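You operate a simulated robot arm through the tools that you are given. There is no shell and no other tool.

The job below is to be done with a simulated robot arm. You get a single attempt, and the scene is never put back.

TASK
Tune the radio to 95 AM and play it at about half volume.

It is judged by the outcome, as a careful person would: the job done as asked, and still so three seconds after it is handed in. It fails if anything else is knocked over, pushed out of place, dropped, spilled or broken.

THE ROBOT
A 6-joint arm with a two-finger parallel gripper, fixed in place. Base frame: the origin is at the foot of the arm, x ahead of it, y to its left, z up. Readings come in m, rad, newtons and seconds.
With the tool pointing down near the work surface it reaches from about 0.1 to 0.46 m from the base axis. Its first joint turns from -1.152 to 1.152 rad. Payload 2.45 kg.
The tool frame sits at the grasp point between the pads (the TCP): z along the fingers, y along the line on which they close. The tips reach 0.024 m beyond it. Largest opening 0.068 m; finger width 0.017, thickness 0.01; the body of the gripper, 0.04 by 0.07 m, starts 0.041 m behind the TCP.
Orientation is that of the tool frame in the base frame, as a unit quaternion [x, y, z, w]. With the fingers straight down and closing along the base's y, the tool's x points along the base's -x, its y along +y and its z along -z.

THE INTERFACE
- The arm moves only by the tool arm_command. Its argument "deltas" is a list of rows, each a list of 3 entries, a list of its own where there are three numbers: the turn, a rotation vector about the base's x, y, z in units of 60 degrees (1.0 is 60 degrees), then the shift along the base's x, y, z in units of 400 mm (1.0 is 400 mm), then the gripper command, from -1 (fully open) to 1 (shut), values between in proportion. In form: [[[ax, ay, az], [x, y, z], hand], ...]. A call has 1 to 20 rows; each row is the pose to reach, as a shift and turn from the pose commanded when the call began. A call with a number of a shift or a turn outside -1 to 1 is refused whole. Rows are played at 5 a second. More than 0.05 m and 0.15 rad between two rows, or a gripper value outside its range, and nothing of the call is played. Where a pose cannot be reached the arm comes as near as it can. A force on the tool above 40 N (or 10 N above the force at the start of the call, whichever is more), or a blocked arm, ends the call early, and 0.2 s more pass. The fingers move at their own pace (about 0.108 m/s each) and stop on an object; they squeeze with about 42 N. The grip force told is the motor's: it shows also when the fingers shut on nothing. Time passes only in rows, and 0.2 s behind the last, so rows that repeat a pose let the fingers close. The reply holds the time, the measured pose of the TCP, the force on the tool along the base axes, the opening and the grip force, in the units named above and with some noise, with the torque about the TCP (base axes, N m) and any sound that the robot's microphone picked up.
- Cameras (640 x 400 px; columns grow to the right, rows downward): "scene" is fixed at [0.152, 0.418, 1.4397]; the picture's right is [-0.82, -0.58, 0.00], its down [-0.45, 0.65, -0.61] and it looks along [0.35, -0.50, -0.79] (base axes); focal length 334 px, centre (320, 200). "wrist" rides on the gripper at [0.084, 0.011, -0.075] in the tool frame; the picture's right is [-0.13, 0.99, 0.00], its down [-0.60, -0.08, -0.79] and it looks along [-0.79, -0.10, 0.61] (tool axes); focal length 251 px, centre (320, 200). There is no depth. A picture from a camera that has moved, and an enlarged one, comes with that camera's place and axes in the base frame and with its lens.
- grab_frame(camera): a new picture of that camera. The clock stands still meanwhile.
- enlarge(camera, box): a new picture of the part [left, top, right, bottom] of that camera's present view, enlarged. The clock stands still meanwhile.
- sign_off(): hands the job in; it is judged then, once.

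Places have to be worked out from the pictures, the camera data and where the tool is seen. Open the gripper and draw the arm clear of the work before you hand the job in, unless the task says otherwise.

The tools are called after "Request:" as a command line: name --argument value ..., lists and objects as JSON in quotes. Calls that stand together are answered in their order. arm_command: Moves the arm, as the interface text tells. Its arguments: {"type":"object","properties":{"deltas":{"type":"array","items":{"type":"array"}}},"required":["deltas"]} The other tools are called the same way: grab_frame (camera) takes a picture; enlarge (camera, box) takes an enlarged picture of a part of a camera's view; sign_off () hands the job in.

At the start:

```text
t: 0.0
position: [0.4443, -0.0227, 0.874]
orientation: [0.0, 1.0, 0.0, -0.001]
wrist_force: [0.3, -0.3, 0.0]
ft_torque: [-0.02, -0.02, 0.01]
finger_gap: 0.068
grip_force: 0.1
```

scene: 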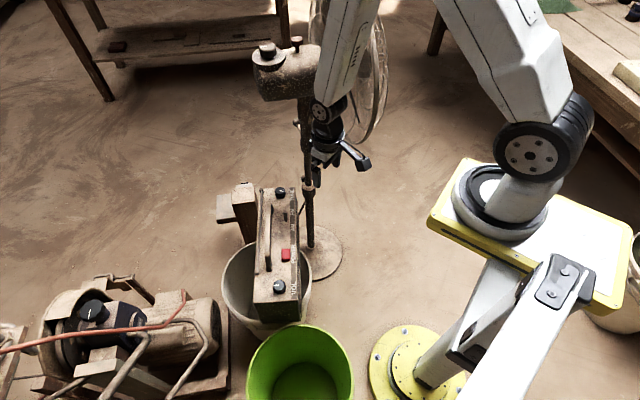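
wrist: 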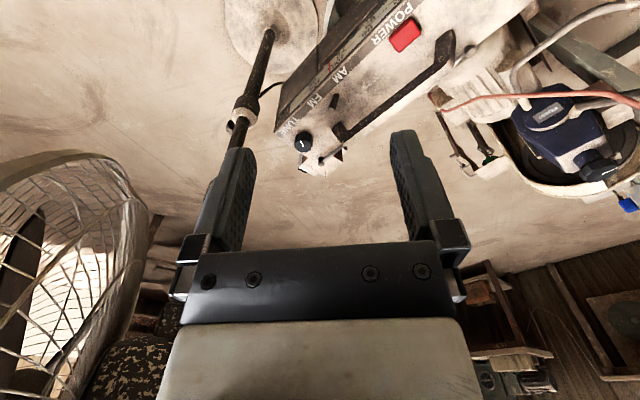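

I'll start by looking closer at the radio in both views before planning anything.

Request:
enlarge --camera "scene" --box '[200, 160, 360, 340]'

Request:
enlarge --camera "wrist" --box '[220, 0, 540, 200]'

```text
2.22 times, centred on (280, 250) of scene
camera zoom: at [0.152, 0.418, 1.4397], right [-0.82, -0.58, 0.0], down [-0.45, 0.65, -0.61], along [0.35, -0.5, -0.79], focal length 741 px, centre (409, 89)
```

zoom: 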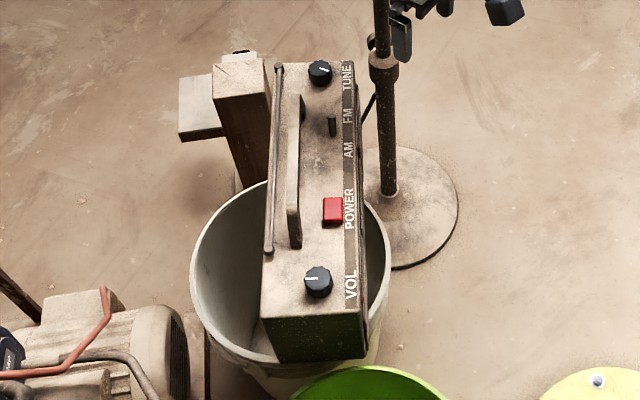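

```text
2.00 times, centred on (380, 100) of wrist
camera zoom: at [0.3601, -0.0123, 0.9482], right [0.13, 0.99, 0.0], down [0.6, -0.08, 0.79], along [0.79, -0.1, -0.61], focal length 503 px, centre (200, 400)
```

zoom: 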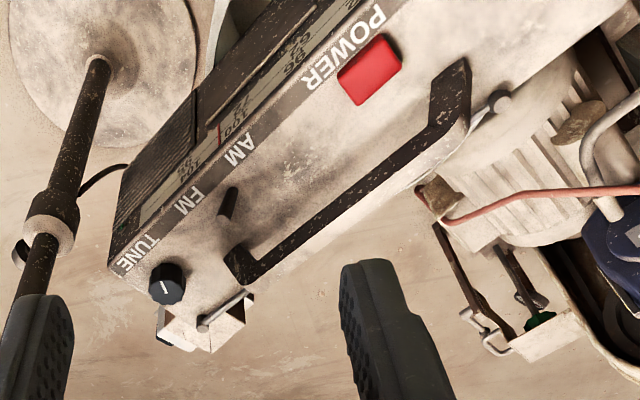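

The radio's top panel has the tune knob, an AM/FM lever, the red power button and the volume knob; by triangulation the tune knob is near (0.669, -0.084, 0.566) and the volume knob near (0.46, 0.18, 0.566). I'll zoom further into the dial, the lever and the knobs.

Request:
enlarge --camera "wrist" --box '[270, 0, 430, 100]'

Request:
enlarge --camera "wrist" --box '[270, 80, 366, 180]'

Request:
enlarge --camera "scene" --box '[250, 180, 314, 220]'

Request:
enlarge --camera "scene" --box '[250, 260, 314, 300]'

```text
4.00 times, centred on (350, 50) of wrist
camera zoom: at [0.3601, -0.0123, 0.9482], right [0.13, 0.99, 0.0], down [0.6, -0.08, 0.79], along [0.79, -0.1, -0.61], focal length 1006 px, centre (200, 800)
```

zoom: 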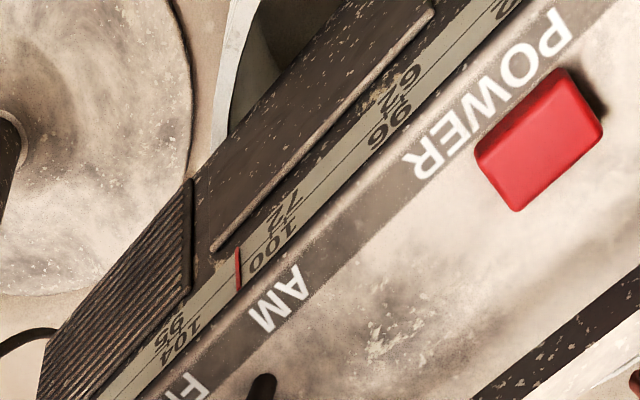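

```text
4.00 times, centred on (318, 130) of wrist
camera zoom: at [0.3601, -0.0123, 0.9482], right [0.13, 0.99, 0.0], down [0.6, -0.08, 0.79], along [0.79, -0.1, -0.61], focal length 1006 px, centre (328, 480)
```

zoom: 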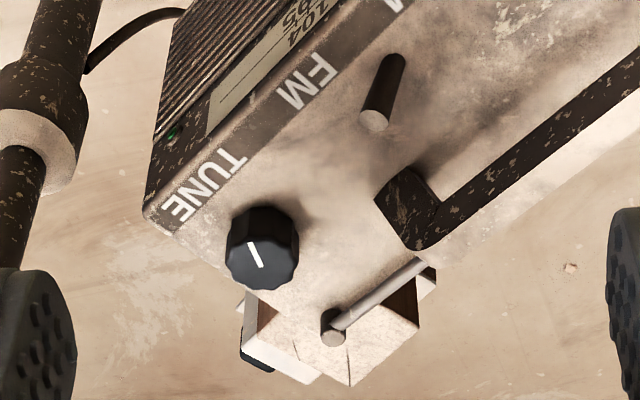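

```text
10.00 times, centred on (282, 200) of scene
camera zoom: at [0.152, 0.418, 1.4397], right [-0.82, -0.58, 0.0], down [-0.45, 0.65, -0.61], along [0.35, -0.5, -0.79], focal length 3336 px, centre (700, 200)
```

zoom: 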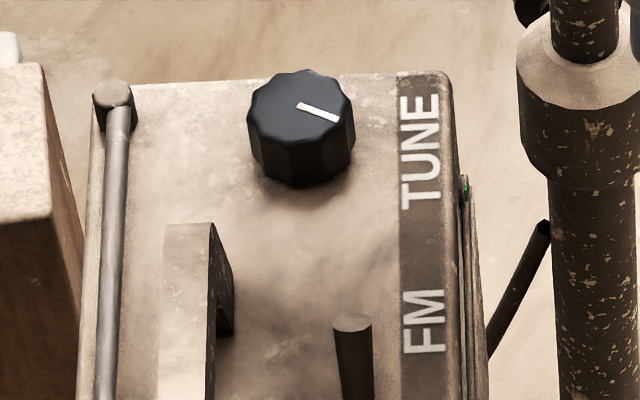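

```text
10.00 times, centred on (282, 280) of scene
camera zoom: at [0.152, 0.418, 1.4397], right [-0.82, -0.58, 0.0], down [-0.45, 0.65, -0.61], along [0.35, -0.5, -0.79], focal length 3336 px, centre (700, -600)
```

zoom: 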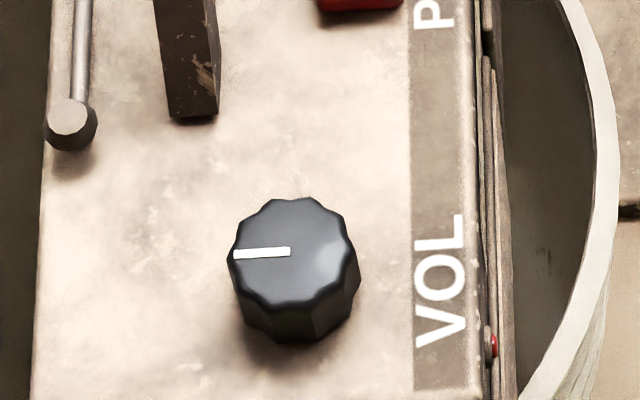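

The dial is on the front face, which faces the arm (normal about (-0.78, -0.62)), with an FM scale near the top edge and an AM scale below it. I'll yaw about 46° and lower the tool to around (0.40, -0.09, 0.70) so the wrist camera faces the dial; that stays about 16 cm in front of the radio.

Request:
arm_command --deltas '[[[0, 0, 0.095], [-0.014, -0.021, -0.054], -1], [[0, 0, 0.19], [-0.028, -0.042, -0.108], -1], [[0, 0, 0.286], [-0.042, -0.063, -0.162], -1], [[0, 0, 0.381], [-0.056, -0.084, -0.217], -1], [[0, 0, 0.477], [-0.07, -0.105, -0.271], -1], [[0, 0, 0.572], [-0.083, -0.126, -0.325], -1], [[0, 0, 0.668], [-0.097, -0.147, -0.38], -1], [[0, 0, 0.763], [-0.11, -0.168, -0.435], -1]]'

```text
t: 1.8
position: [0.3998, -0.0911, 0.6998]
orientation: [-0.39, 0.921, 0.0, 0.0]
wrist_force: [-0.3, 0.4, 1.3]
ft_torque: [-0.02, 0.01, 0.0]
finger_gap: 0.0678
grip_force: 0.1
```

The arm tracked the move well. Now I'll look at the dial from here.

Request:
grab_frame --camera "wrist"

Request:
grab_frame --camera "scene"

```text
taken
camera wrist: at [0.3344, -0.1429, 0.7733], right [-0.62, 0.78, 0.0], down [0.48, 0.38, 0.79], along [0.62, 0.49, -0.61], focal length 251 px, centre (320, 200)
```

wrist: 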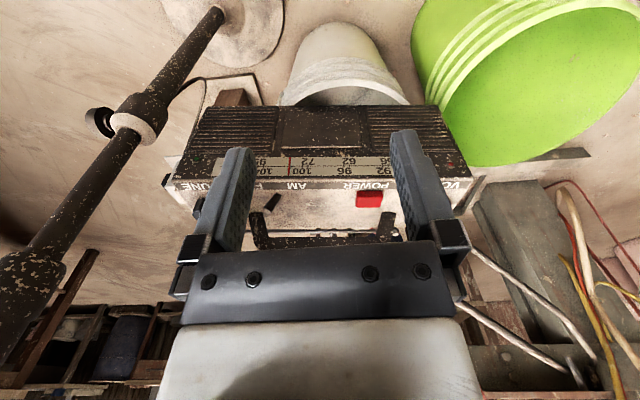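

```text
taken
```

scene: 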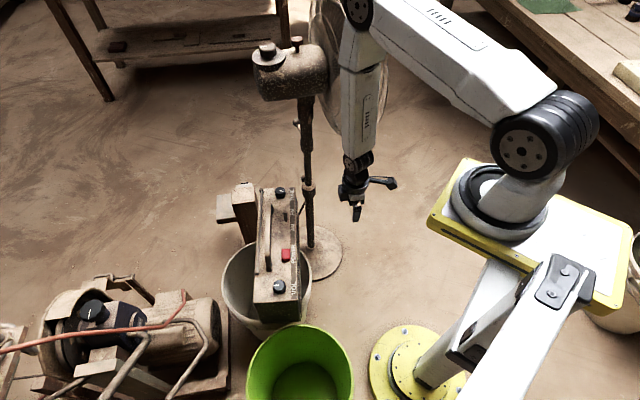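

Request:
enlarge --camera "wrist" --box '[160, 90, 320, 220]'

Request:
enlarge --camera "wrist" --box '[250, 140, 410, 220]'

Request:
enlarge --camera "wrist" --box '[370, 100, 490, 220]'

```text
3.08 times, centred on (240, 155) of wrist
camera zoom: at [0.3344, -0.1429, 0.7733], right [-0.62, 0.78, 0.0], down [0.48, 0.38, 0.79], along [0.62, 0.49, -0.61], focal length 774 px, centre (566, 338)
```

zoom: 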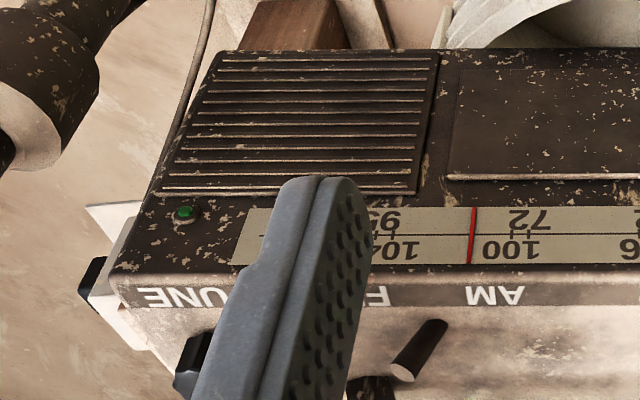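

```text
4.00 times, centred on (330, 180) of wrist
camera zoom: at [0.3344, -0.1429, 0.7733], right [-0.62, 0.78, 0.0], down [0.48, 0.38, 0.79], along [0.62, 0.49, -0.61], focal length 1006 px, centre (280, 280)
```

zoom: 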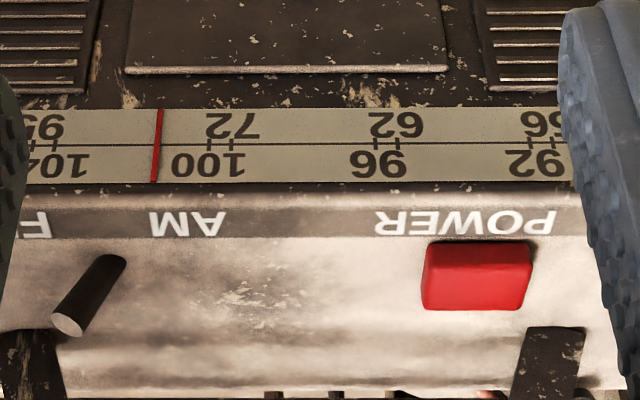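

```text
3.33 times, centred on (430, 160) of wrist
camera zoom: at [0.3344, -0.1429, 0.7733], right [-0.62, 0.78, 0.0], down [0.48, 0.38, 0.79], along [0.62, 0.49, -0.61], focal length 838 px, centre (-47, 333)
```

zoom: 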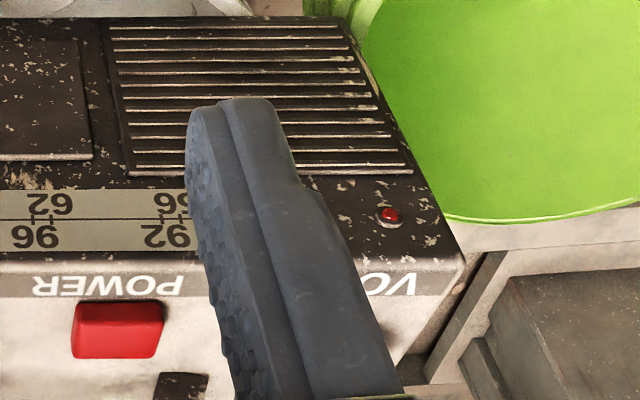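

The dial is readable now: FM runs 92/96/100/104 and AM runs 56/62/72/95 below it, with the pointer sitting between 72 and 95. The band lever leans towards FM, and the red power button triangulates to about (0.510, 0.085, 0.559). I'll close the fingers and move over the button at a safe height, squared up to the radio.

Request:
arm_command --deltas '[[[0, 0, -0.02], [0.046, 0.073, -0.01], 0.0], [[0, 0, -0.04], [0.092, 0.147, -0.02], 0.5], [[0, 0, -0.06], [0.138, 0.22, -0.03], 1], [[0, 0, -0.08], [0.184, 0.293, -0.04], 1], [[0, 0, -0.1], [0.23, 0.367, -0.05], 1], [[0, 0, -0.12], [0.2755, 0.44, -0.06], 1], [[0, 0, -0.12], [0.2755, 0.44, -0.06], 1]]'

```text
t: 3.4
position: [0.5127, 0.0859, 0.6762]
orientation: [-0.33, 0.944, 0.0, 0.0]
wrist_force: [0.7, 1.0, -0.3]
ft_torque: [-0.03, -0.01, 0.01]
finger_gap: 0.0002
grip_force: 23.7
```

Request:
grab_frame --camera "wrist"

Request:
enlarge --camera "scene" --box '[220, 150, 340, 330]'

```text
taken
camera wrist: at [0.44, 0.0427, 0.7502], right [-0.52, 0.86, 0.0], down [0.52, 0.31, 0.79], along [0.68, 0.41, -0.61], focal length 251 px, centre (320, 200)
```

wrist: 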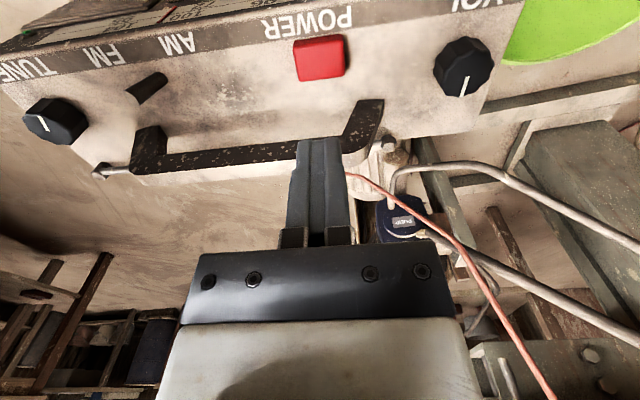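

```text
2.22 times, centred on (280, 240) of scene
camera zoom: at [0.152, 0.418, 1.4397], right [-0.82, -0.58, 0.0], down [-0.45, 0.65, -0.61], along [0.35, -0.5, -0.79], focal length 741 px, centre (409, 111)
```

zoom: 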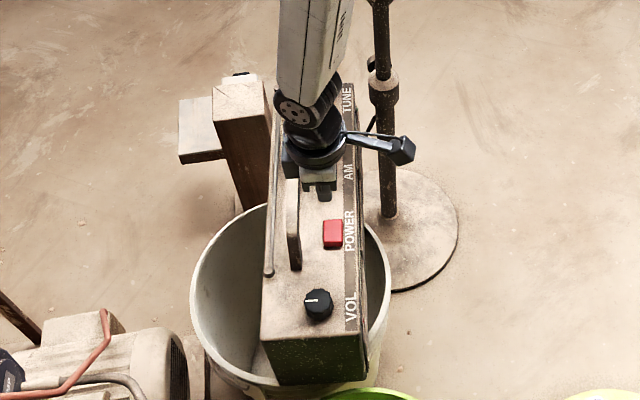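

The closed fingers are above the button, which I place at (0.509, 0.086, ~0.559); the handle is about 5 cm behind it, so the body clears. I'll descend to just above the cap (tips at ~0.568).

Request:
arm_command --deltas '[[[0, 0, 0], [-0.004, 0, -0.06], 1], [[0, 0, 0], [-0.0075, 0, -0.12], 1], [[0, 0, 0], [-0.0075, 0, -0.17], 1], [[0, 0, 0], [-0.0075, 0, -0.21], 1]]'

Request:
enlarge --camera "scene" --box '[250, 210, 320, 280]'

Request:
grab_frame --camera "wrist"

```text
t: 4.4
position: [0.51, 0.0863, 0.5924]
orientation: [-0.331, 0.944, -0.001, 0.0]
wrist_force: [0.2, -0.1, -0.3]
ft_torque: [0.01, 0.0, -0.01]
finger_gap: 0.0001
grip_force: 23.9
```

```text
5.71 times, centred on (285, 245) of scene
camera zoom: at [0.152, 0.418, 1.4397], right [-0.82, -0.58, 0.0], down [-0.45, 0.65, -0.61], along [0.35, -0.5, -0.79], focal length 1906 px, centre (520, -57)
```

zoom: 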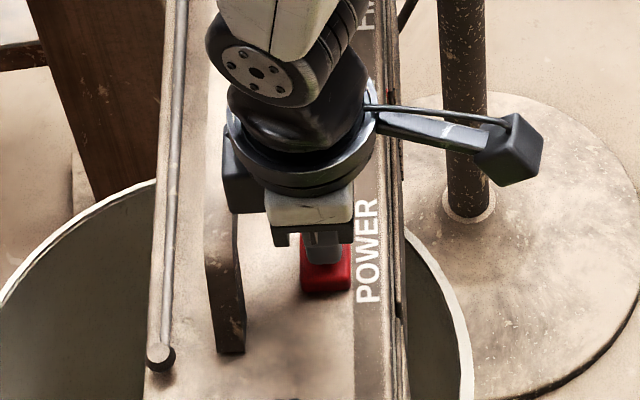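

```text
taken
camera wrist: at [0.4369, 0.0423, 0.6664], right [-0.52, 0.86, 0.0], down [0.52, 0.32, 0.79], along [0.68, 0.41, -0.61], focal length 251 px, centre (320, 200)
```

wrist: 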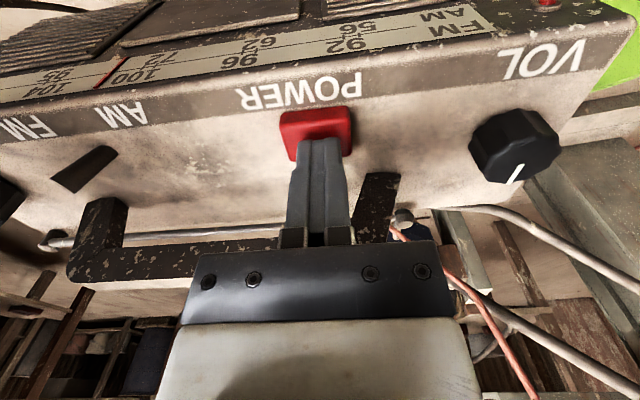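

The tips are centred over the red cap, about 1 cm above it. I'll press down in small steps and watch the force.

Request:
arm_command --deltas '[[[0, 0, 0], [0, 0, -0.005], 1], [[0, 0, 0], [0, 0, -0.01], 1], [[0, 0, 0], [0, 0, -0.015], 1], [[0, 0, 0], [0, 0, -0.02], 1], [[0, 0, 0], [0, 0, -0.025], 1]]'

```text
t: 5.6
position: [0.5073, 0.0863, 0.5831]
orientation: [-0.331, 0.944, 0.0, 0.0]
wrist_force: [-1.2, -2.0, 4.8]
ft_torque: [0.0, 0.02, -0.03]
finger_gap: 0.0
grip_force: 23.6
heard: click
```

I heard a click at about 5 N, so the button was pressed. I'll lift off and check the LEDs and sound.

Request:
arm_command --deltas '[[[0, 0, 0], [0, 0, 0.02], 1], [[0, 0, 0], [0, 0, 0.06], 1], [[0, 0, 0], [0, 0, 0.1], 1], [[0, 0, 0], [0, 0, 0.1], 1], [[0, 0, 0], [0, 0, 0.1], 1]]'

Request:
grab_frame --camera "wrist"

Request:
enlarge --camera "scene" --box '[250, 180, 330, 310]'

```text
t: 6.8
position: [0.5075, 0.0858, 0.6219]
orientation: [-0.33, 0.944, 0.0, -0.001]
wrist_force: [-0.1, -0.3, 0.2]
ft_torque: [0.02, -0.01, 0.01]
finger_gap: 0.0
grip_force: 22.9
```

```text
taken
camera wrist: at [0.4351, 0.0416, 0.6952], right [-0.52, 0.86, 0.0], down [0.52, 0.32, 0.79], along [0.68, 0.41, -0.61], focal length 251 px, centre (320, 200)
```

wrist: 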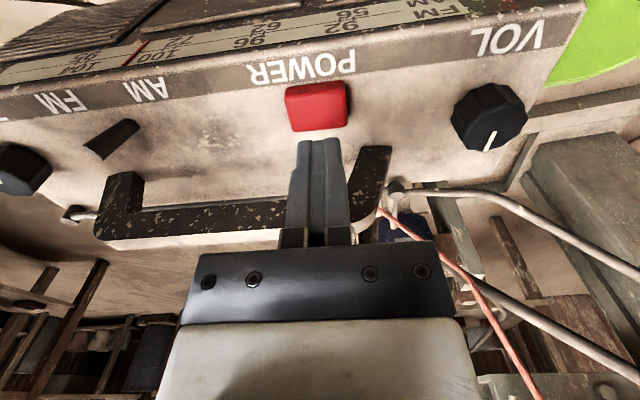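

```text
3.08 times, centred on (290, 245) of scene
camera zoom: at [0.152, 0.418, 1.4397], right [-0.82, -0.58, 0.0], down [-0.45, 0.65, -0.61], along [0.35, -0.5, -0.79], focal length 1026 px, centre (412, 62)
```

zoom: 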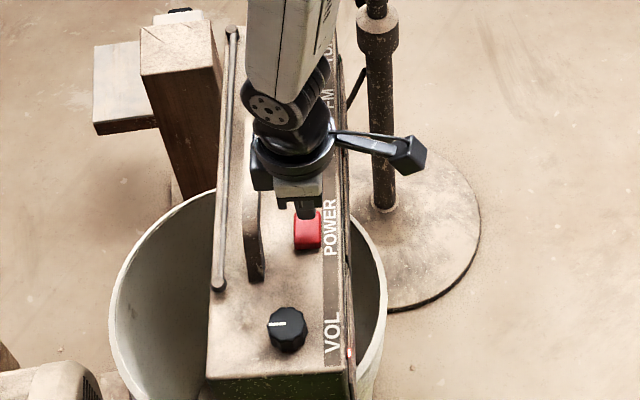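

No sound yet, so I'll look at the LED near VOL to see whether the power came on.

Request:
enlarge --camera "scene" --box '[265, 265, 313, 295]'

Request:
arm_command --deltas '[[[0, 0, 0], [-0.05, -0.05, 0.06], 1], [[0, 0, 0], [-0.1, -0.1, 0.12], 1], [[0, 0, 0], [-0.15, -0.14, 0.15], 1]]'

Request:
grab_frame --camera "wrist"

```text
13.33 times, centred on (289, 280) of scene
camera zoom: at [0.152, 0.418, 1.4397], right [-0.82, -0.58, 0.0], down [-0.45, 0.65, -0.61], along [0.35, -0.5, -0.79], focal length 4448 px, centre (733, -867)
```

zoom: 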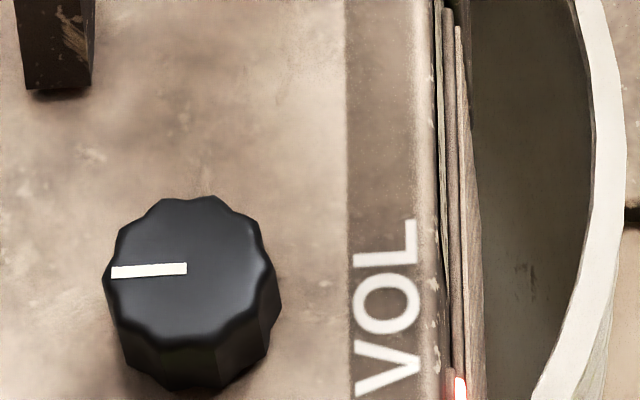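

```text
t: 7.6
position: [0.4481, 0.0318, 0.6822]
orientation: [-0.33, 0.944, -0.001, 0.0]
wrist_force: [0.5, -1.0, 0.3]
ft_torque: [0.02, 0.0, 0.02]
finger_gap: 0.0
grip_force: 23.9
```

```text
taken
camera wrist: at [0.3752, -0.0126, 0.7563], right [-0.52, 0.86, 0.0], down [0.52, 0.31, 0.79], along [0.68, 0.41, -0.61], focal length 251 px, centre (320, 200)
```

wrist: 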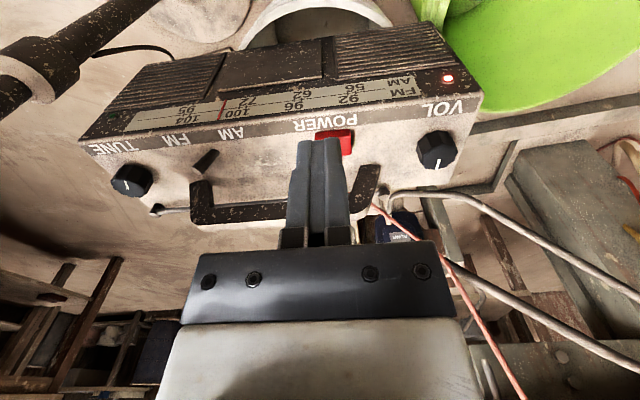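

The red LED is now lit, so the power is on, though nothing is heard yet. I'll zoom in on the lever, the dial and the knob marks.

Request:
enlarge --camera "wrist" --box '[80, 80, 240, 220]'

Request:
enlarge --camera "wrist" --box '[280, 60, 480, 180]'

```text
2.86 times, centred on (160, 150) of wrist
camera zoom: at [0.3752, -0.0126, 0.7563], right [-0.52, 0.86, 0.0], down [0.52, 0.31, 0.79], along [0.68, 0.41, -0.61], focal length 718 px, centre (777, 343)
```

zoom: 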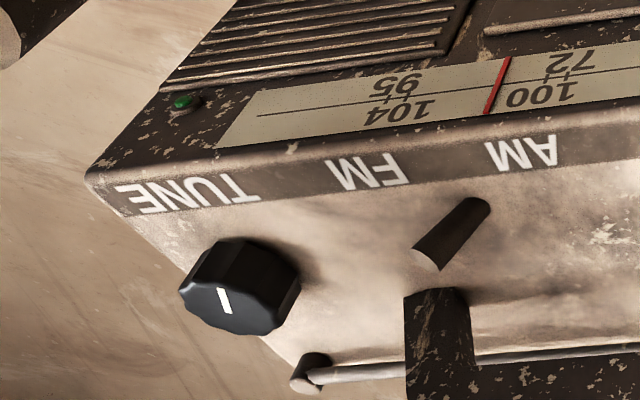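

```text
3.20 times, centred on (380, 120) of wrist
camera zoom: at [0.3752, -0.0126, 0.7563], right [-0.52, 0.86, 0.0], down [0.52, 0.31, 0.79], along [0.68, 0.41, -0.61], focal length 805 px, centre (128, 456)
```

zoom: 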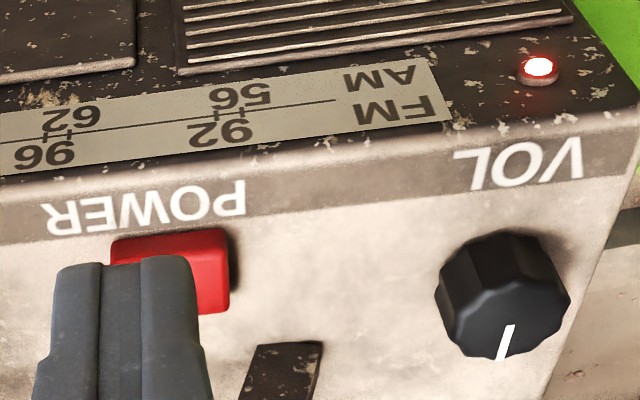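

Power is on (red LED lit). The band lever's base is about (0.593, -0.012) and its tip about (0.596, -0.023, 0.579), leaning to FM. I'll move the closed fingers to the TUNE side of it, still well above the panel.

Request:
arm_command --deltas '[[[0, 0, 0], [0.083, -0.035, 0], 1], [[0, 0, 0], [0.166, -0.071, 0], 1], [[0, 0, 0], [0.25, -0.106, 0], 1], [[0, 0, 0], [0.333, -0.142, 0], 1], [[0, 0, 0], [0.416, -0.177, -0.02], 1], [[0, 0, 0], [0.416, -0.177, -0.1], 1], [[0, 0, 0], [0.416, -0.177, -0.1], 1]]'

Request:
grab_frame --camera "wrist"

Request:
grab_frame --camera "scene"

```text
t: 9.2
position: [0.6125, -0.042, 0.6419]
orientation: [-0.331, 0.944, 0.0, 0.0]
wrist_force: [-0.3, 0.7, -0.6]
ft_torque: [0.02, 0.0, 0.01]
finger_gap: 0.0
grip_force: 23.2
```

```text
taken
camera wrist: at [0.5404, -0.0862, 0.7155], right [-0.52, 0.86, 0.0], down [0.52, 0.32, 0.79], along [0.68, 0.41, -0.61], focal length 251 px, centre (320, 200)
```

wrist: 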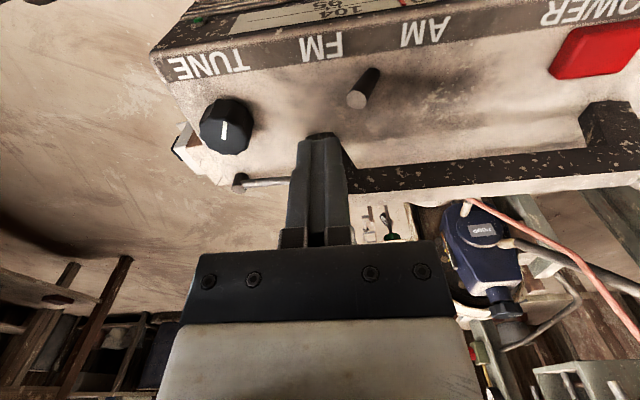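

```text
taken
```

scene: 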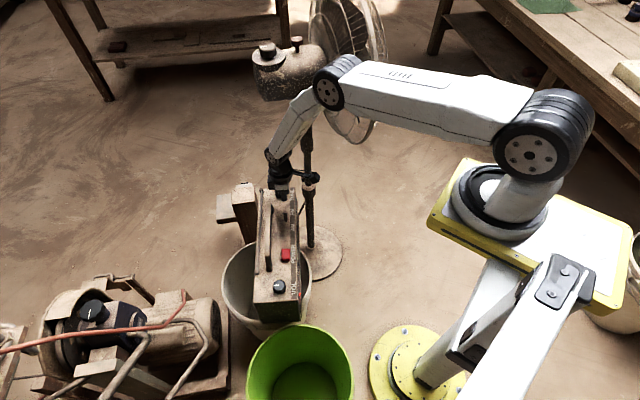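

The fingers are beside the lever. The arm's elbow looks close to the fan in the scene picture, so I'll check that clearance before going further.

Request:
enlarge --camera "scene" --box '[230, 0, 430, 220]'

Request:
enlarge --camera "wrist" --box '[200, 30, 440, 180]'

```text
1.82 times, centred on (330, 110) of scene
camera zoom: at [0.152, 0.418, 1.4397], right [-0.82, -0.58, 0.0], down [-0.45, 0.65, -0.61], along [0.35, -0.5, -0.79], focal length 606 px, centre (302, 364)
```

zoom: 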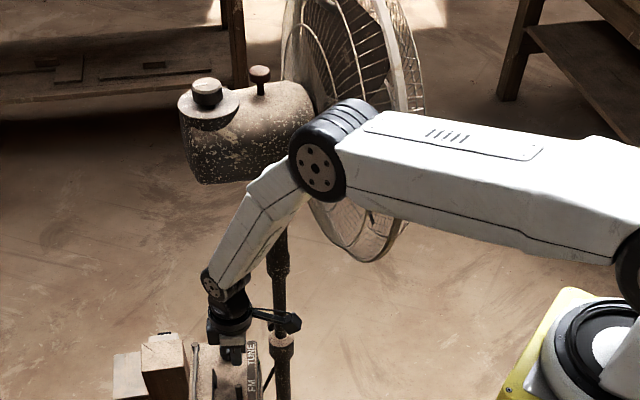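

```text
2.67 times, centred on (320, 105) of wrist
camera zoom: at [0.5404, -0.0862, 0.7155], right [-0.52, 0.86, 0.0], down [0.52, 0.32, 0.79], along [0.68, 0.41, -0.61], focal length 670 px, centre (320, 453)
```

zoom: 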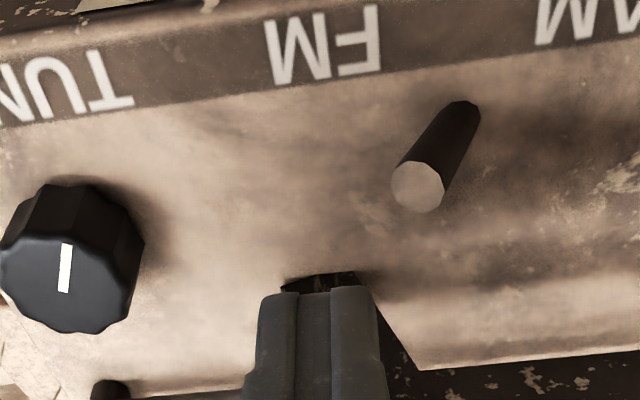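

The elbow sits around (0.43, -0.03, 1.08), more than 10 cm clear of the fan motor and cage. The fingers are about 9 mm on the TUNE side of the lever tip, so I'll descend beside it (tips ~0.568) and start nudging it towards AM in small steps.

Request:
arm_command --deltas '[[[0, 0, 0], [0, 0, -0.05], 1], [[0, 0, 0], [0, 0, -0.1], 1], [[0, 0, 0], [0, 0, -0.126], 1], [[0, 0, 0], [-0.01, 0.0125, -0.126], 1], [[0, 0, 0], [-0.02, 0.025, -0.126], 1]]'

Request:
grab_frame --camera "wrist"

```text
t: 10.4
position: [0.6049, -0.0328, 0.5902]
orientation: [-0.331, 0.944, 0.0, 0.0]
wrist_force: [-0.6, -0.4, -0.3]
ft_torque: [0.01, -0.02, -0.01]
finger_gap: 0.0
grip_force: 23.6
```

```text
taken
camera wrist: at [0.5322, -0.0756, 0.6658], right [-0.52, 0.86, 0.0], down [0.52, 0.32, 0.79], along [0.68, 0.41, -0.61], focal length 251 px, centre (320, 200)
```

wrist: 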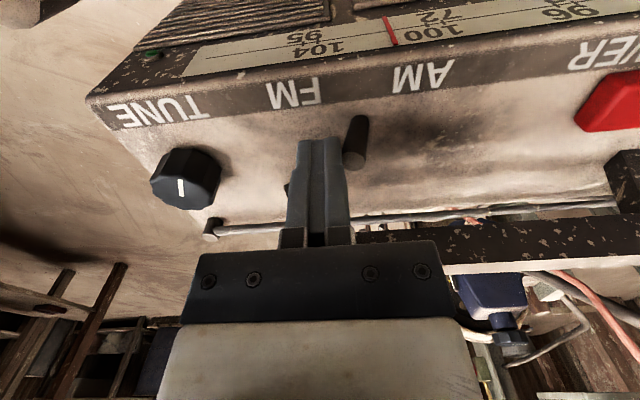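

The fingers are right at the lever with almost no force. I'll keep pushing towards AM in 4 mm steps.

Request:
arm_command --deltas '[[[0, 0, 0], [-0.0062, 0.0078, 0], 1], [[0, 0, 0], [-0.0125, 0.0156, 0], 1], [[0, 0, 0], [-0.0187, 0.0235, 0], 1]]'

Request:
grab_frame --camera "wrist"

```text
t: 11.2
position: [0.5994, -0.0228, 0.5921]
orientation: [-0.33, 0.944, 0.0, 0.0]
wrist_force: [-0.4, 0.4, 0.1]
ft_torque: [-0.01, -0.02, -0.01]
finger_gap: 0.0002
grip_force: 23.6
```

```text
taken
camera wrist: at [0.5259, -0.0656, 0.666], right [-0.52, 0.86, 0.0], down [0.52, 0.32, 0.79], along [0.68, 0.41, -0.61], focal length 251 px, centre (320, 200)
```

wrist: 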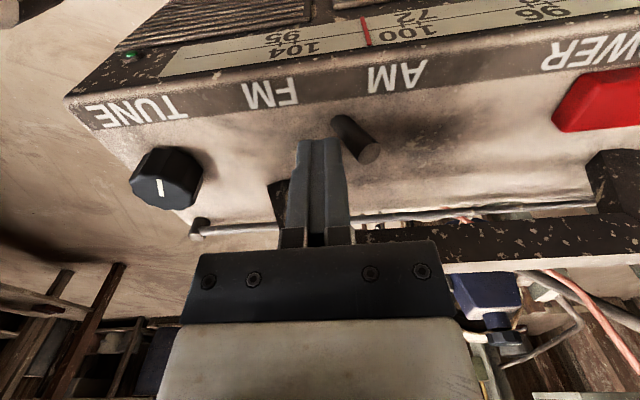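

The lever has moved past centre and now leans towards AM with hardly any force. I'll push a few millimetres more to see whether it has reached its stop.

Request:
arm_command --deltas '[[[0, 0, 0], [-0.005, 0.00625, 0], 1], [[0, 0, 0], [-0.0094, 0.0117, 0], 1]]'

Request:
grab_frame --camera "wrist"

```text
t: 11.8
position: [0.5954, -0.0179, 0.5926]
orientation: [-0.33, 0.944, 0.0, 0.001]
wrist_force: [2.7, -5.7, -0.9]
ft_torque: [-0.19, -0.03, 0.06]
finger_gap: 0.0
grip_force: 24.0
```

```text
taken
camera wrist: at [0.5223, -0.0617, 0.6664], right [-0.52, 0.86, 0.0], down [0.52, 0.32, 0.79], along [0.68, 0.41, -0.61], focal length 251 px, centre (320, 200)
```

wrist: 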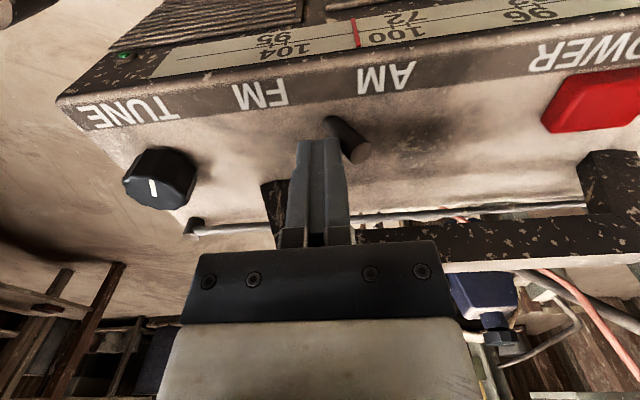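

The force rose to about 6 N, so the lever is at its AM stop. I'll back off and rise clear.

Request:
arm_command --deltas '[[[0, 0, 0], [0.01, -0.0125, 0], 1], [[0, 0, 0], [0.025, -0.031, 0], 1], [[0, 0, 0], [0.025, -0.031, 0.08], 1], [[0, 0, 0], [0.025, -0.031, 0.16], 1], [[0, 0, 0], [0.025, -0.031, 0.16], 1]]'

Request:
grab_frame --camera "wrist"

Request:
enlarge --camera "scene" --box '[220, 150, 340, 330]'

```text
t: 13.0
position: [0.6052, -0.031, 0.6548]
orientation: [-0.331, 0.944, 0.0, 0.001]
wrist_force: [0.6, 0.1, 0.2]
ft_torque: [0.02, -0.01, 0.0]
finger_gap: 0.0001
grip_force: 22.8
```

```text
taken
camera wrist: at [0.5326, -0.0744, 0.7283], right [-0.52, 0.86, 0.0], down [0.52, 0.32, 0.79], along [0.68, 0.41, -0.61], focal length 251 px, centre (320, 200)
```

wrist: 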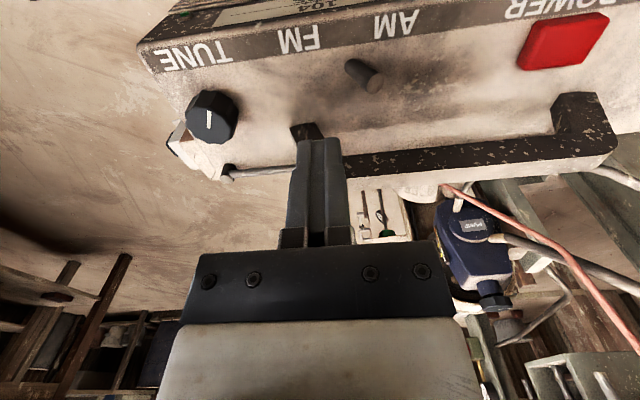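

```text
2.22 times, centred on (280, 240) of scene
camera zoom: at [0.152, 0.418, 1.4397], right [-0.82, -0.58, 0.0], down [-0.45, 0.65, -0.61], along [0.35, -0.5, -0.79], focal length 741 px, centre (409, 111)
```

zoom: 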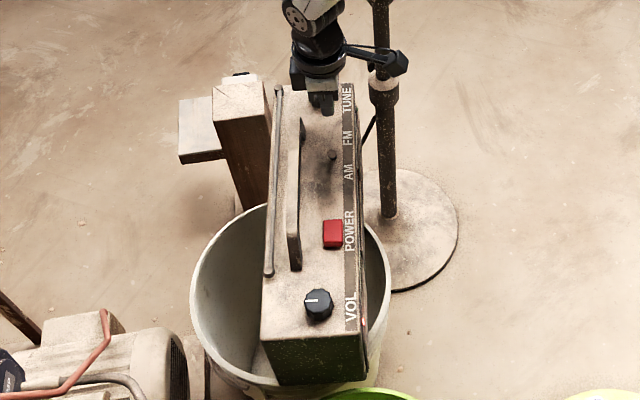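

The lever stays at AM and the radio hasn't shifted. Next is the tune knob at about (0.669, -0.084, top 0.566): I'll open the fingers and hover about 3 cm above it.

Request:
arm_command --deltas '[[[0, 0, 0], [0.04, -0.033, 0], -1], [[0, 0, 0], [0.08, -0.066, 0], -1], [[0, 0, 0], [0.12, -0.1, 0], -1], [[0, 0, 0], [0.16, -0.1325, -0.03], -1], [[0, 0, 0], [0.16, -0.1325, -0.087], -1], [[0, 0, 0], [0.16, -0.1325, -0.087], -1]]'

Request:
grab_frame --camera "wrist"

Request:
grab_frame --camera "scene"

```text
t: 14.4
position: [0.6616, -0.0808, 0.6295]
orientation: [-0.33, 0.944, 0.0, 0.0]
wrist_force: [0.5, 0.7, -0.3]
ft_torque: [-0.01, 0.04, -0.04]
finger_gap: 0.068
grip_force: 0.1
out of reach, approached as far as the arm can: row 5, 6
```

```text
taken
camera wrist: at [0.5896, -0.1258, 0.7038], right [-0.52, 0.86, 0.0], down [0.52, 0.32, 0.79], along [0.68, 0.41, -0.61], focal length 251 px, centre (320, 200)
```

wrist: 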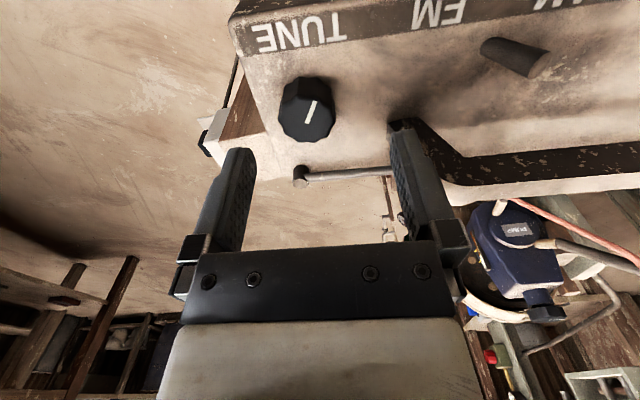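

```text
taken
```

scene: 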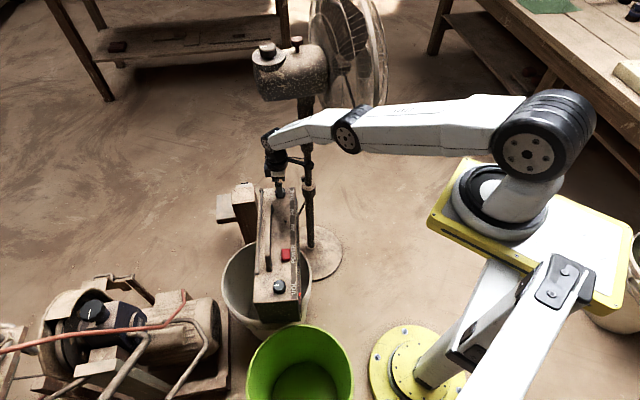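

With the tool vertical, the tune knob is just beyond reach, so I'll need to tilt the tool forward for it. The volume knob is in easy reach, and turning it up first will give me sound to tune by, so I'll hover over it at about (0.461, 0.177).

Request:
arm_command --deltas '[[[0, 0, 0], [-0.05, 0.05, 0.06], -1], [[0, 0, 0], [-0.12, 0.14, 0.1], -1], [[0, 0, 0], [-0.19, 0.23, 0.1], -1], [[0, 0, 0], [-0.26, 0.32, 0.1], -1], [[0, 0, 0], [-0.33, 0.41, 0.1], -1], [[0, 0, 0], [-0.4, 0.5, 0.1], -1], [[0, 0, 0], [-0.46, 0.58, 0.08], -1], [[0, 0, 0], [-0.52, 0.652, 0.02], -1], [[0, 0, 0], [-0.52, 0.652, 0.02], -1]]'

Request:
grab_frame --camera "wrist"

Request:
enlarge --camera "scene" --box '[230, 170, 350, 320]'

```text
t: 16.4
position: [0.4551, 0.1784, 0.6388]
orientation: [-0.331, 0.944, 0.0, 0.0]
wrist_force: [0.1, -0.8, 1.1]
ft_torque: [-0.03, -0.01, 0.0]
finger_gap: 0.068
grip_force: 0.0
```

```text
taken
camera wrist: at [0.3818, 0.1349, 0.7127], right [-0.52, 0.86, 0.0], down [0.52, 0.32, 0.79], along [0.68, 0.41, -0.61], focal length 251 px, centre (320, 200)
```

wrist: 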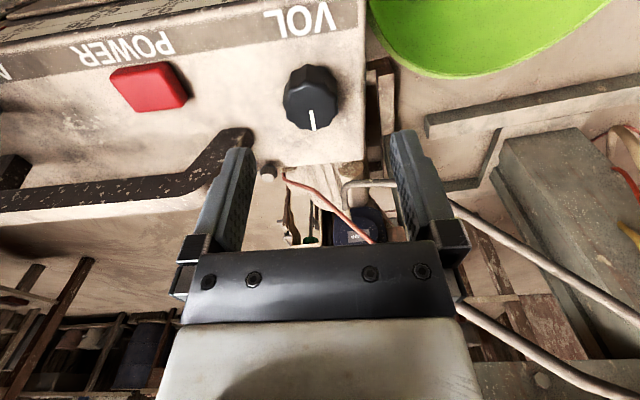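

```text
2.67 times, centred on (290, 245) of scene
camera zoom: at [0.152, 0.418, 1.4397], right [-0.82, -0.58, 0.0], down [-0.45, 0.65, -0.61], along [0.35, -0.5, -0.79], focal length 890 px, centre (400, 80)
```

zoom: 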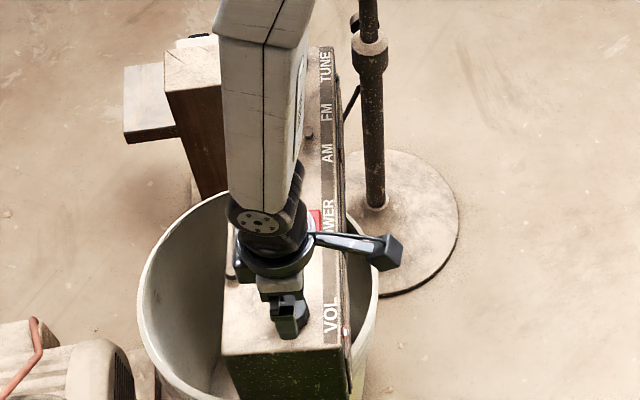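

I'll zoom in on the volume knob from here to find its exact centre and marker angle.

Request:
enlarge --camera "wrist" --box '[250, 50, 378, 140]'

```text
4.44 times, centred on (314, 95) of wrist
camera zoom: at [0.3818, 0.1349, 0.7127], right [-0.52, 0.86, 0.0], down [0.52, 0.32, 0.79], along [0.68, 0.41, -0.61], focal length 1118 px, centre (347, 667)
```

zoom: 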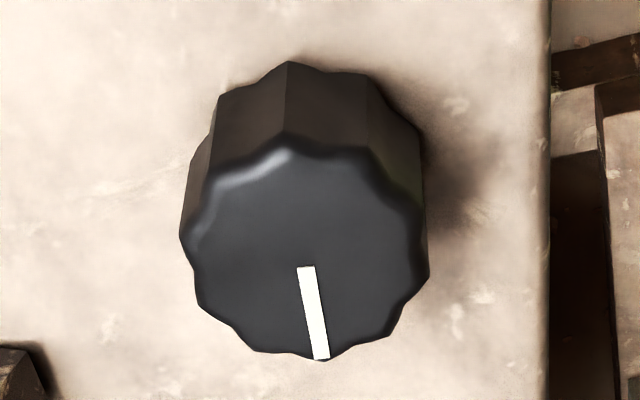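

The knob sits a bit beyond my tool axis. I'll shift about 9 mm forward and go down so the tips are about 1 cm above its top, then re-measure for precise centring.

Request:
arm_command --deltas '[[[0, 0, 0], [0.01, -0.001, -0.03], -1], [[0, 0, 0], [0.0225, -0.003, -0.07], -1], [[0, 0, 0], [0.0225, -0.003, -0.095], -1], [[0, 0, 0], [0.0225, -0.003, -0.095], -1]]'

Request:
grab_frame --camera "wrist"

Request:
enlarge --camera "wrist" --box '[250, 90, 394, 180]'

```text
t: 17.4
position: [0.4637, 0.1775, 0.6021]
orientation: [-0.33, 0.944, 0.0, -0.001]
wrist_force: [-0.5, 0.7, 1.0]
ft_torque: [0.03, 0.02, 0.02]
finger_gap: 0.0683
grip_force: 0.2
```

```text
taken
camera wrist: at [0.3901, 0.1341, 0.6752], right [-0.52, 0.86, 0.0], down [0.52, 0.32, 0.79], along [0.68, 0.41, -0.61], focal length 251 px, centre (320, 200)
```

wrist: 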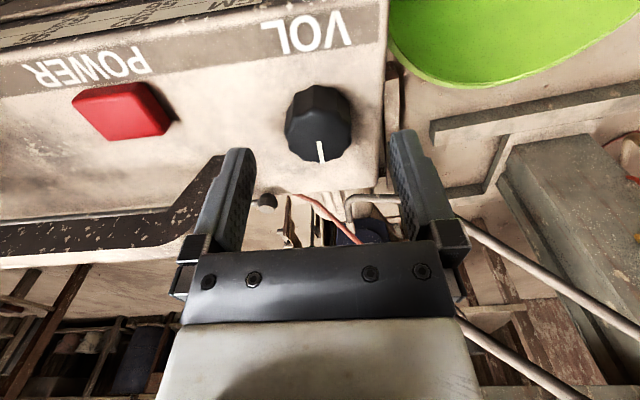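

```text
4.44 times, centred on (322, 135) of wrist
camera zoom: at [0.3901, 0.1341, 0.6752], right [-0.52, 0.86, 0.0], down [0.52, 0.32, 0.79], along [0.68, 0.41, -0.61], focal length 1118 px, centre (311, 489)
```

zoom: 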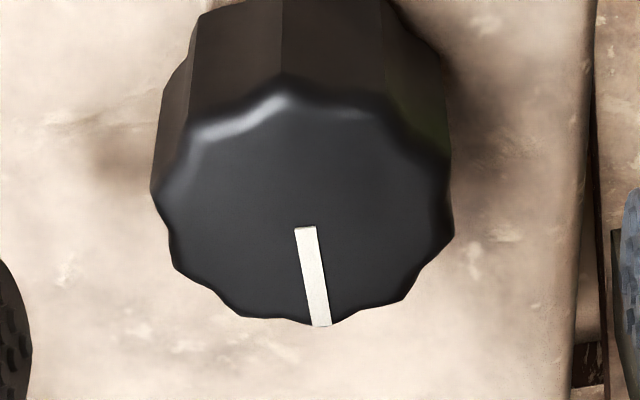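

Combining the two views puts the volume knob's top centre at (0.462, 0.176, 0.570), the panel at about 0.549 and the knob diameter at about 35 mm. I'll make the last 2 mm correction, descend around the knob (tips ~4 mm above the panel) and close to just wider than it.

Request:
arm_command --deltas '[[[0, 0, 0], [-0.0015, -0.0045, 0], -1], [[0, 0, 0], [-0.0015, -0.0045, -0.025], -1], [[0, 0, 0], [-0.0015, -0.0045, -0.04], -1], [[0, 0, 0], [-0.0015, -0.0045, -0.056], -1], [[0, 0, 0], [-0.0015, -0.0045, -0.056], -0.4], [[0, 0, 0], [-0.0015, -0.0045, -0.056], -0.18], [[0, 0, 0], [-0.0015, -0.0045, -0.056], -0.18]]'

Request:
grab_frame --camera "wrist"

Request:
enlarge --camera "wrist" --box '[250, 110, 394, 200]'

```text
t: 19.0
position: [0.4624, 0.1764, 0.5795]
orientation: [-0.331, 0.944, 0.0, 0.001]
wrist_force: [-0.4, -0.1, -0.2]
ft_torque: [-0.01, -0.03, 0.01]
finger_gap: 0.0399
grip_force: 0.1
```

```text
taken
camera wrist: at [0.3893, 0.1322, 0.6533], right [-0.52, 0.86, 0.0], down [0.52, 0.32, 0.79], along [0.68, 0.41, -0.61], focal length 251 px, centre (320, 200)
```

wrist: 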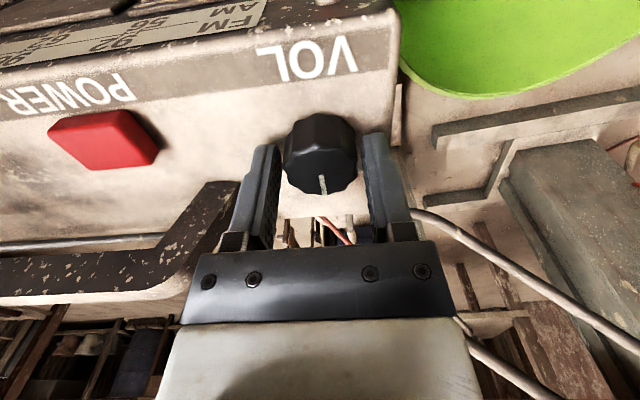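

```text
4.44 times, centred on (322, 155) of wrist
camera zoom: at [0.3893, 0.1322, 0.6533], right [-0.52, 0.86, 0.0], down [0.52, 0.32, 0.79], along [0.68, 0.41, -0.61], focal length 1118 px, centre (311, 400)
```

zoom: 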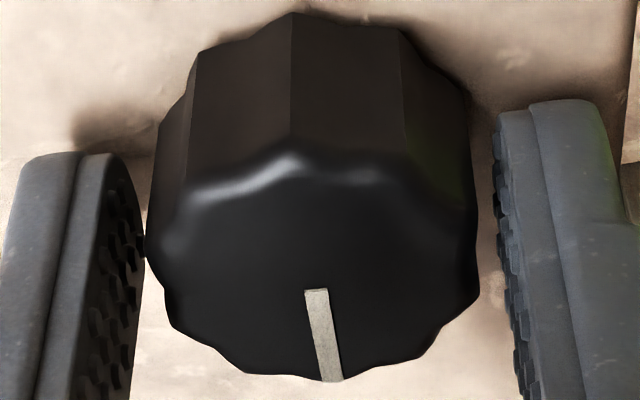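

The knob is centred between the pads to within about 1-2 mm. I'll nudge that out and close onto it gradually, watching the side force.

Request:
arm_command --deltas '[[[0, 0, 0], [0.0035, 0.001, 0], -0.12], [[0, 0, 0], [0.0035, 0.001, 0], -0.06], [[0, 0, 0], [0.0035, 0.001, 0], 0.0], [[0, 0, 0], [0.0035, 0.001, 0], 0.1], [[0, 0, 0], [0.0035, 0.001, 0], 0.1]]'

```text
t: 20.2
position: [0.4635, 0.177, 0.5776]
orientation: [-0.331, 0.944, 0.0, 0.0]
wrist_force: [-1.4, 2.7, 0.9]
ft_torque: [0.0, 0.09, -0.03]
finger_gap: 0.0336
grip_force: 2.4
```

The pads have closed on the knob at 33.6 mm with only about 3 N of side force. I'll firm up the grip and turn clockwise (seen from above) by about 20°, listening for sound and watching torque.

Request:
arm_command --deltas '[[[0, 0, 0], [0, 0, 0], 0.5], [[0, 0, -0.08], [0, 0, 0], 0.5], [[0, 0, -0.16], [0, 0, 0], 0.5], [[0, 0, -0.25], [0, 0, 0], 0.5], [[0, 0, -0.333], [0, 0, 0], 0.5], [[0, 0, -0.333], [0, 0, 0], 0.5]]'

Request:
grab_frame --camera "wrist"

Request:
enlarge --camera "wrist" --box '[250, 110, 394, 200]'

```text
t: 21.6
position: [0.4644, 0.1771, 0.5785]
orientation: [-0.16, 0.987, 0.0, 0.0]
wrist_force: [-3.8, -7.9, 14.2]
ft_torque: [-0.24, 0.5, 0.02]
finger_gap: 0.0332
grip_force: 42.0
```

```text
taken
camera wrist: at [0.3812, 0.1601, 0.6528], right [-0.19, 0.98, 0.0], down [0.6, 0.12, 0.79], along [0.78, 0.15, -0.61], focal length 251 px, centre (320, 200)
```

wrist: 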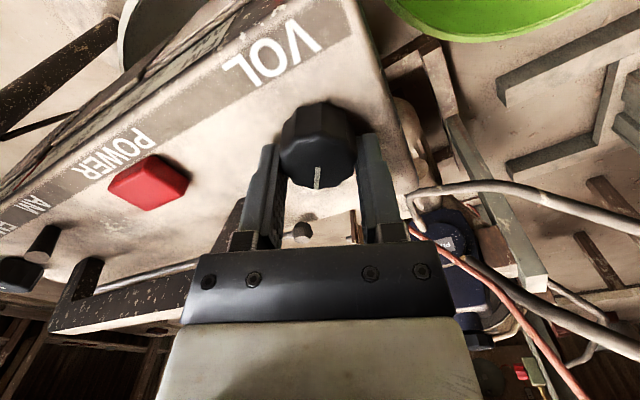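

```text
4.44 times, centred on (322, 155) of wrist
camera zoom: at [0.3812, 0.1601, 0.6528], right [-0.19, 0.98, 0.0], down [0.6, 0.12, 0.79], along [0.78, 0.15, -0.61], focal length 1118 px, centre (311, 400)
```

zoom: 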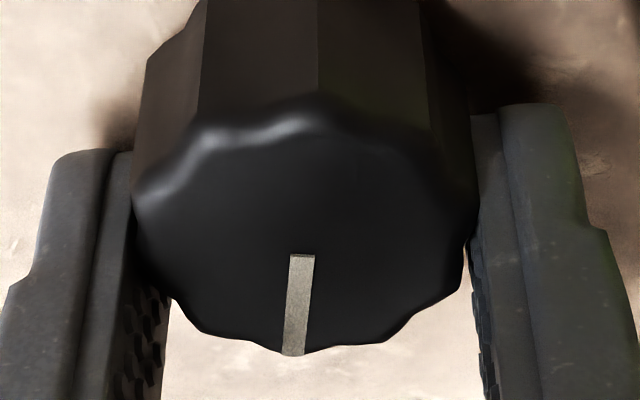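

The knob turned freely with the gripper (marker now about 32° clockwise of where it began); there is still no sound. The tune knob's marker and pointer fit a 300° range with zero at the back, so volume probably started at zero. I'll keep turning clockwise another 60°.

Request:
arm_command --deltas '[[[0, 0, -0.1], [0, 0, 0], 0.5], [[0, 0, -0.2], [0, 0, 0], 0.5], [[0, 0, -0.3], [0, 0, 0], 0.5], [[0, 0, -0.4], [0, 0, 0], 0.5], [[0, 0, -0.5], [0, 0, 0], 0.5], [[0, 0, -0.6], [0, 0, 0], 0.5], [[0, 0, -0.7], [0, 0, 0], 0.5], [[0, 0, -0.8], [0, 0, 0], 0.5], [[0, 0, -0.9], [0, 0, 0], 0.5], [[0, 0, -1.0], [0, 0, 0], 0.5], [[0, 0, -1.0], [0, 0, 0], 0.5]]'

Request:
grab_frame --camera "wrist"

Request:
enlarge --camera "wrist" --box '[250, 110, 394, 200]'

Request:
enlarge --camera "scene" --box '[220, 170, 340, 320]'

```text
t: 24.0
position: [0.4651, 0.1758, 0.5781]
orientation: [0.354, 0.935, 0.0, 0.0]
wrist_force: [2.3, -0.3, 0.7]
ft_torque: [-0.09, -0.57, 0.02]
finger_gap: 0.0332
grip_force: 42.3
```

```text
taken
camera wrist: at [0.4091, 0.2404, 0.6528], right [0.75, 0.66, 0.0], down [0.4, -0.46, 0.79], along [0.52, -0.6, -0.61], focal length 251 px, centre (320, 200)
```

wrist: 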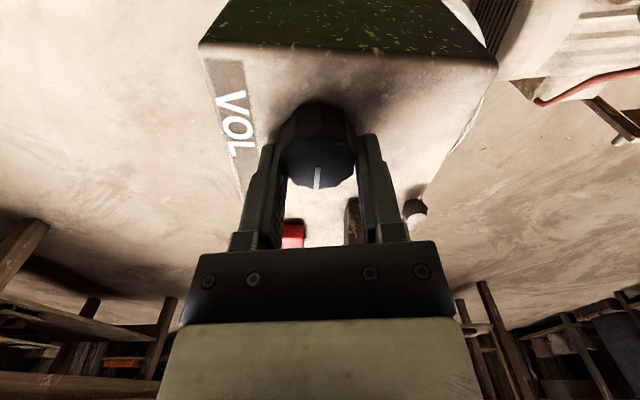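

```text
4.44 times, centred on (322, 155) of wrist
camera zoom: at [0.4091, 0.2404, 0.6528], right [0.75, 0.66, 0.0], down [0.4, -0.46, 0.79], along [0.52, -0.6, -0.61], focal length 1118 px, centre (311, 400)
```

zoom: 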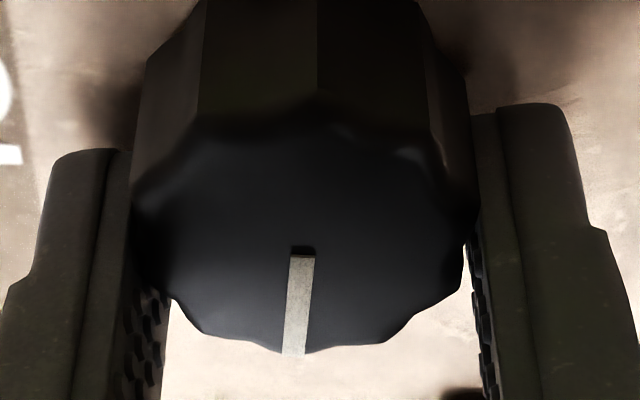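

```text
2.67 times, centred on (280, 245) of scene
camera zoom: at [0.1521, 0.418, 1.4397], right [-0.82, -0.58, 0.0], down [-0.45, 0.65, -0.61], along [0.35, -0.5, -0.79], focal length 890 px, centre (427, 80)
```

zoom: 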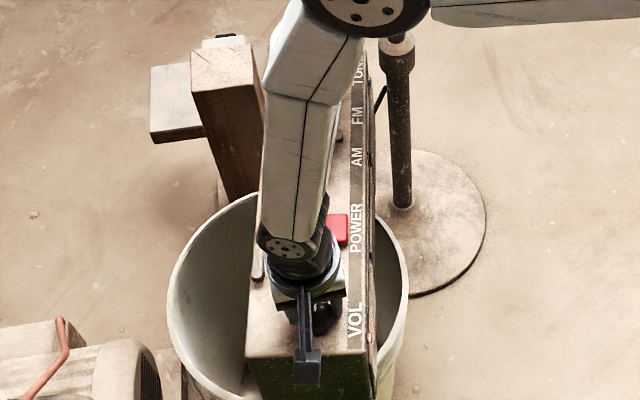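

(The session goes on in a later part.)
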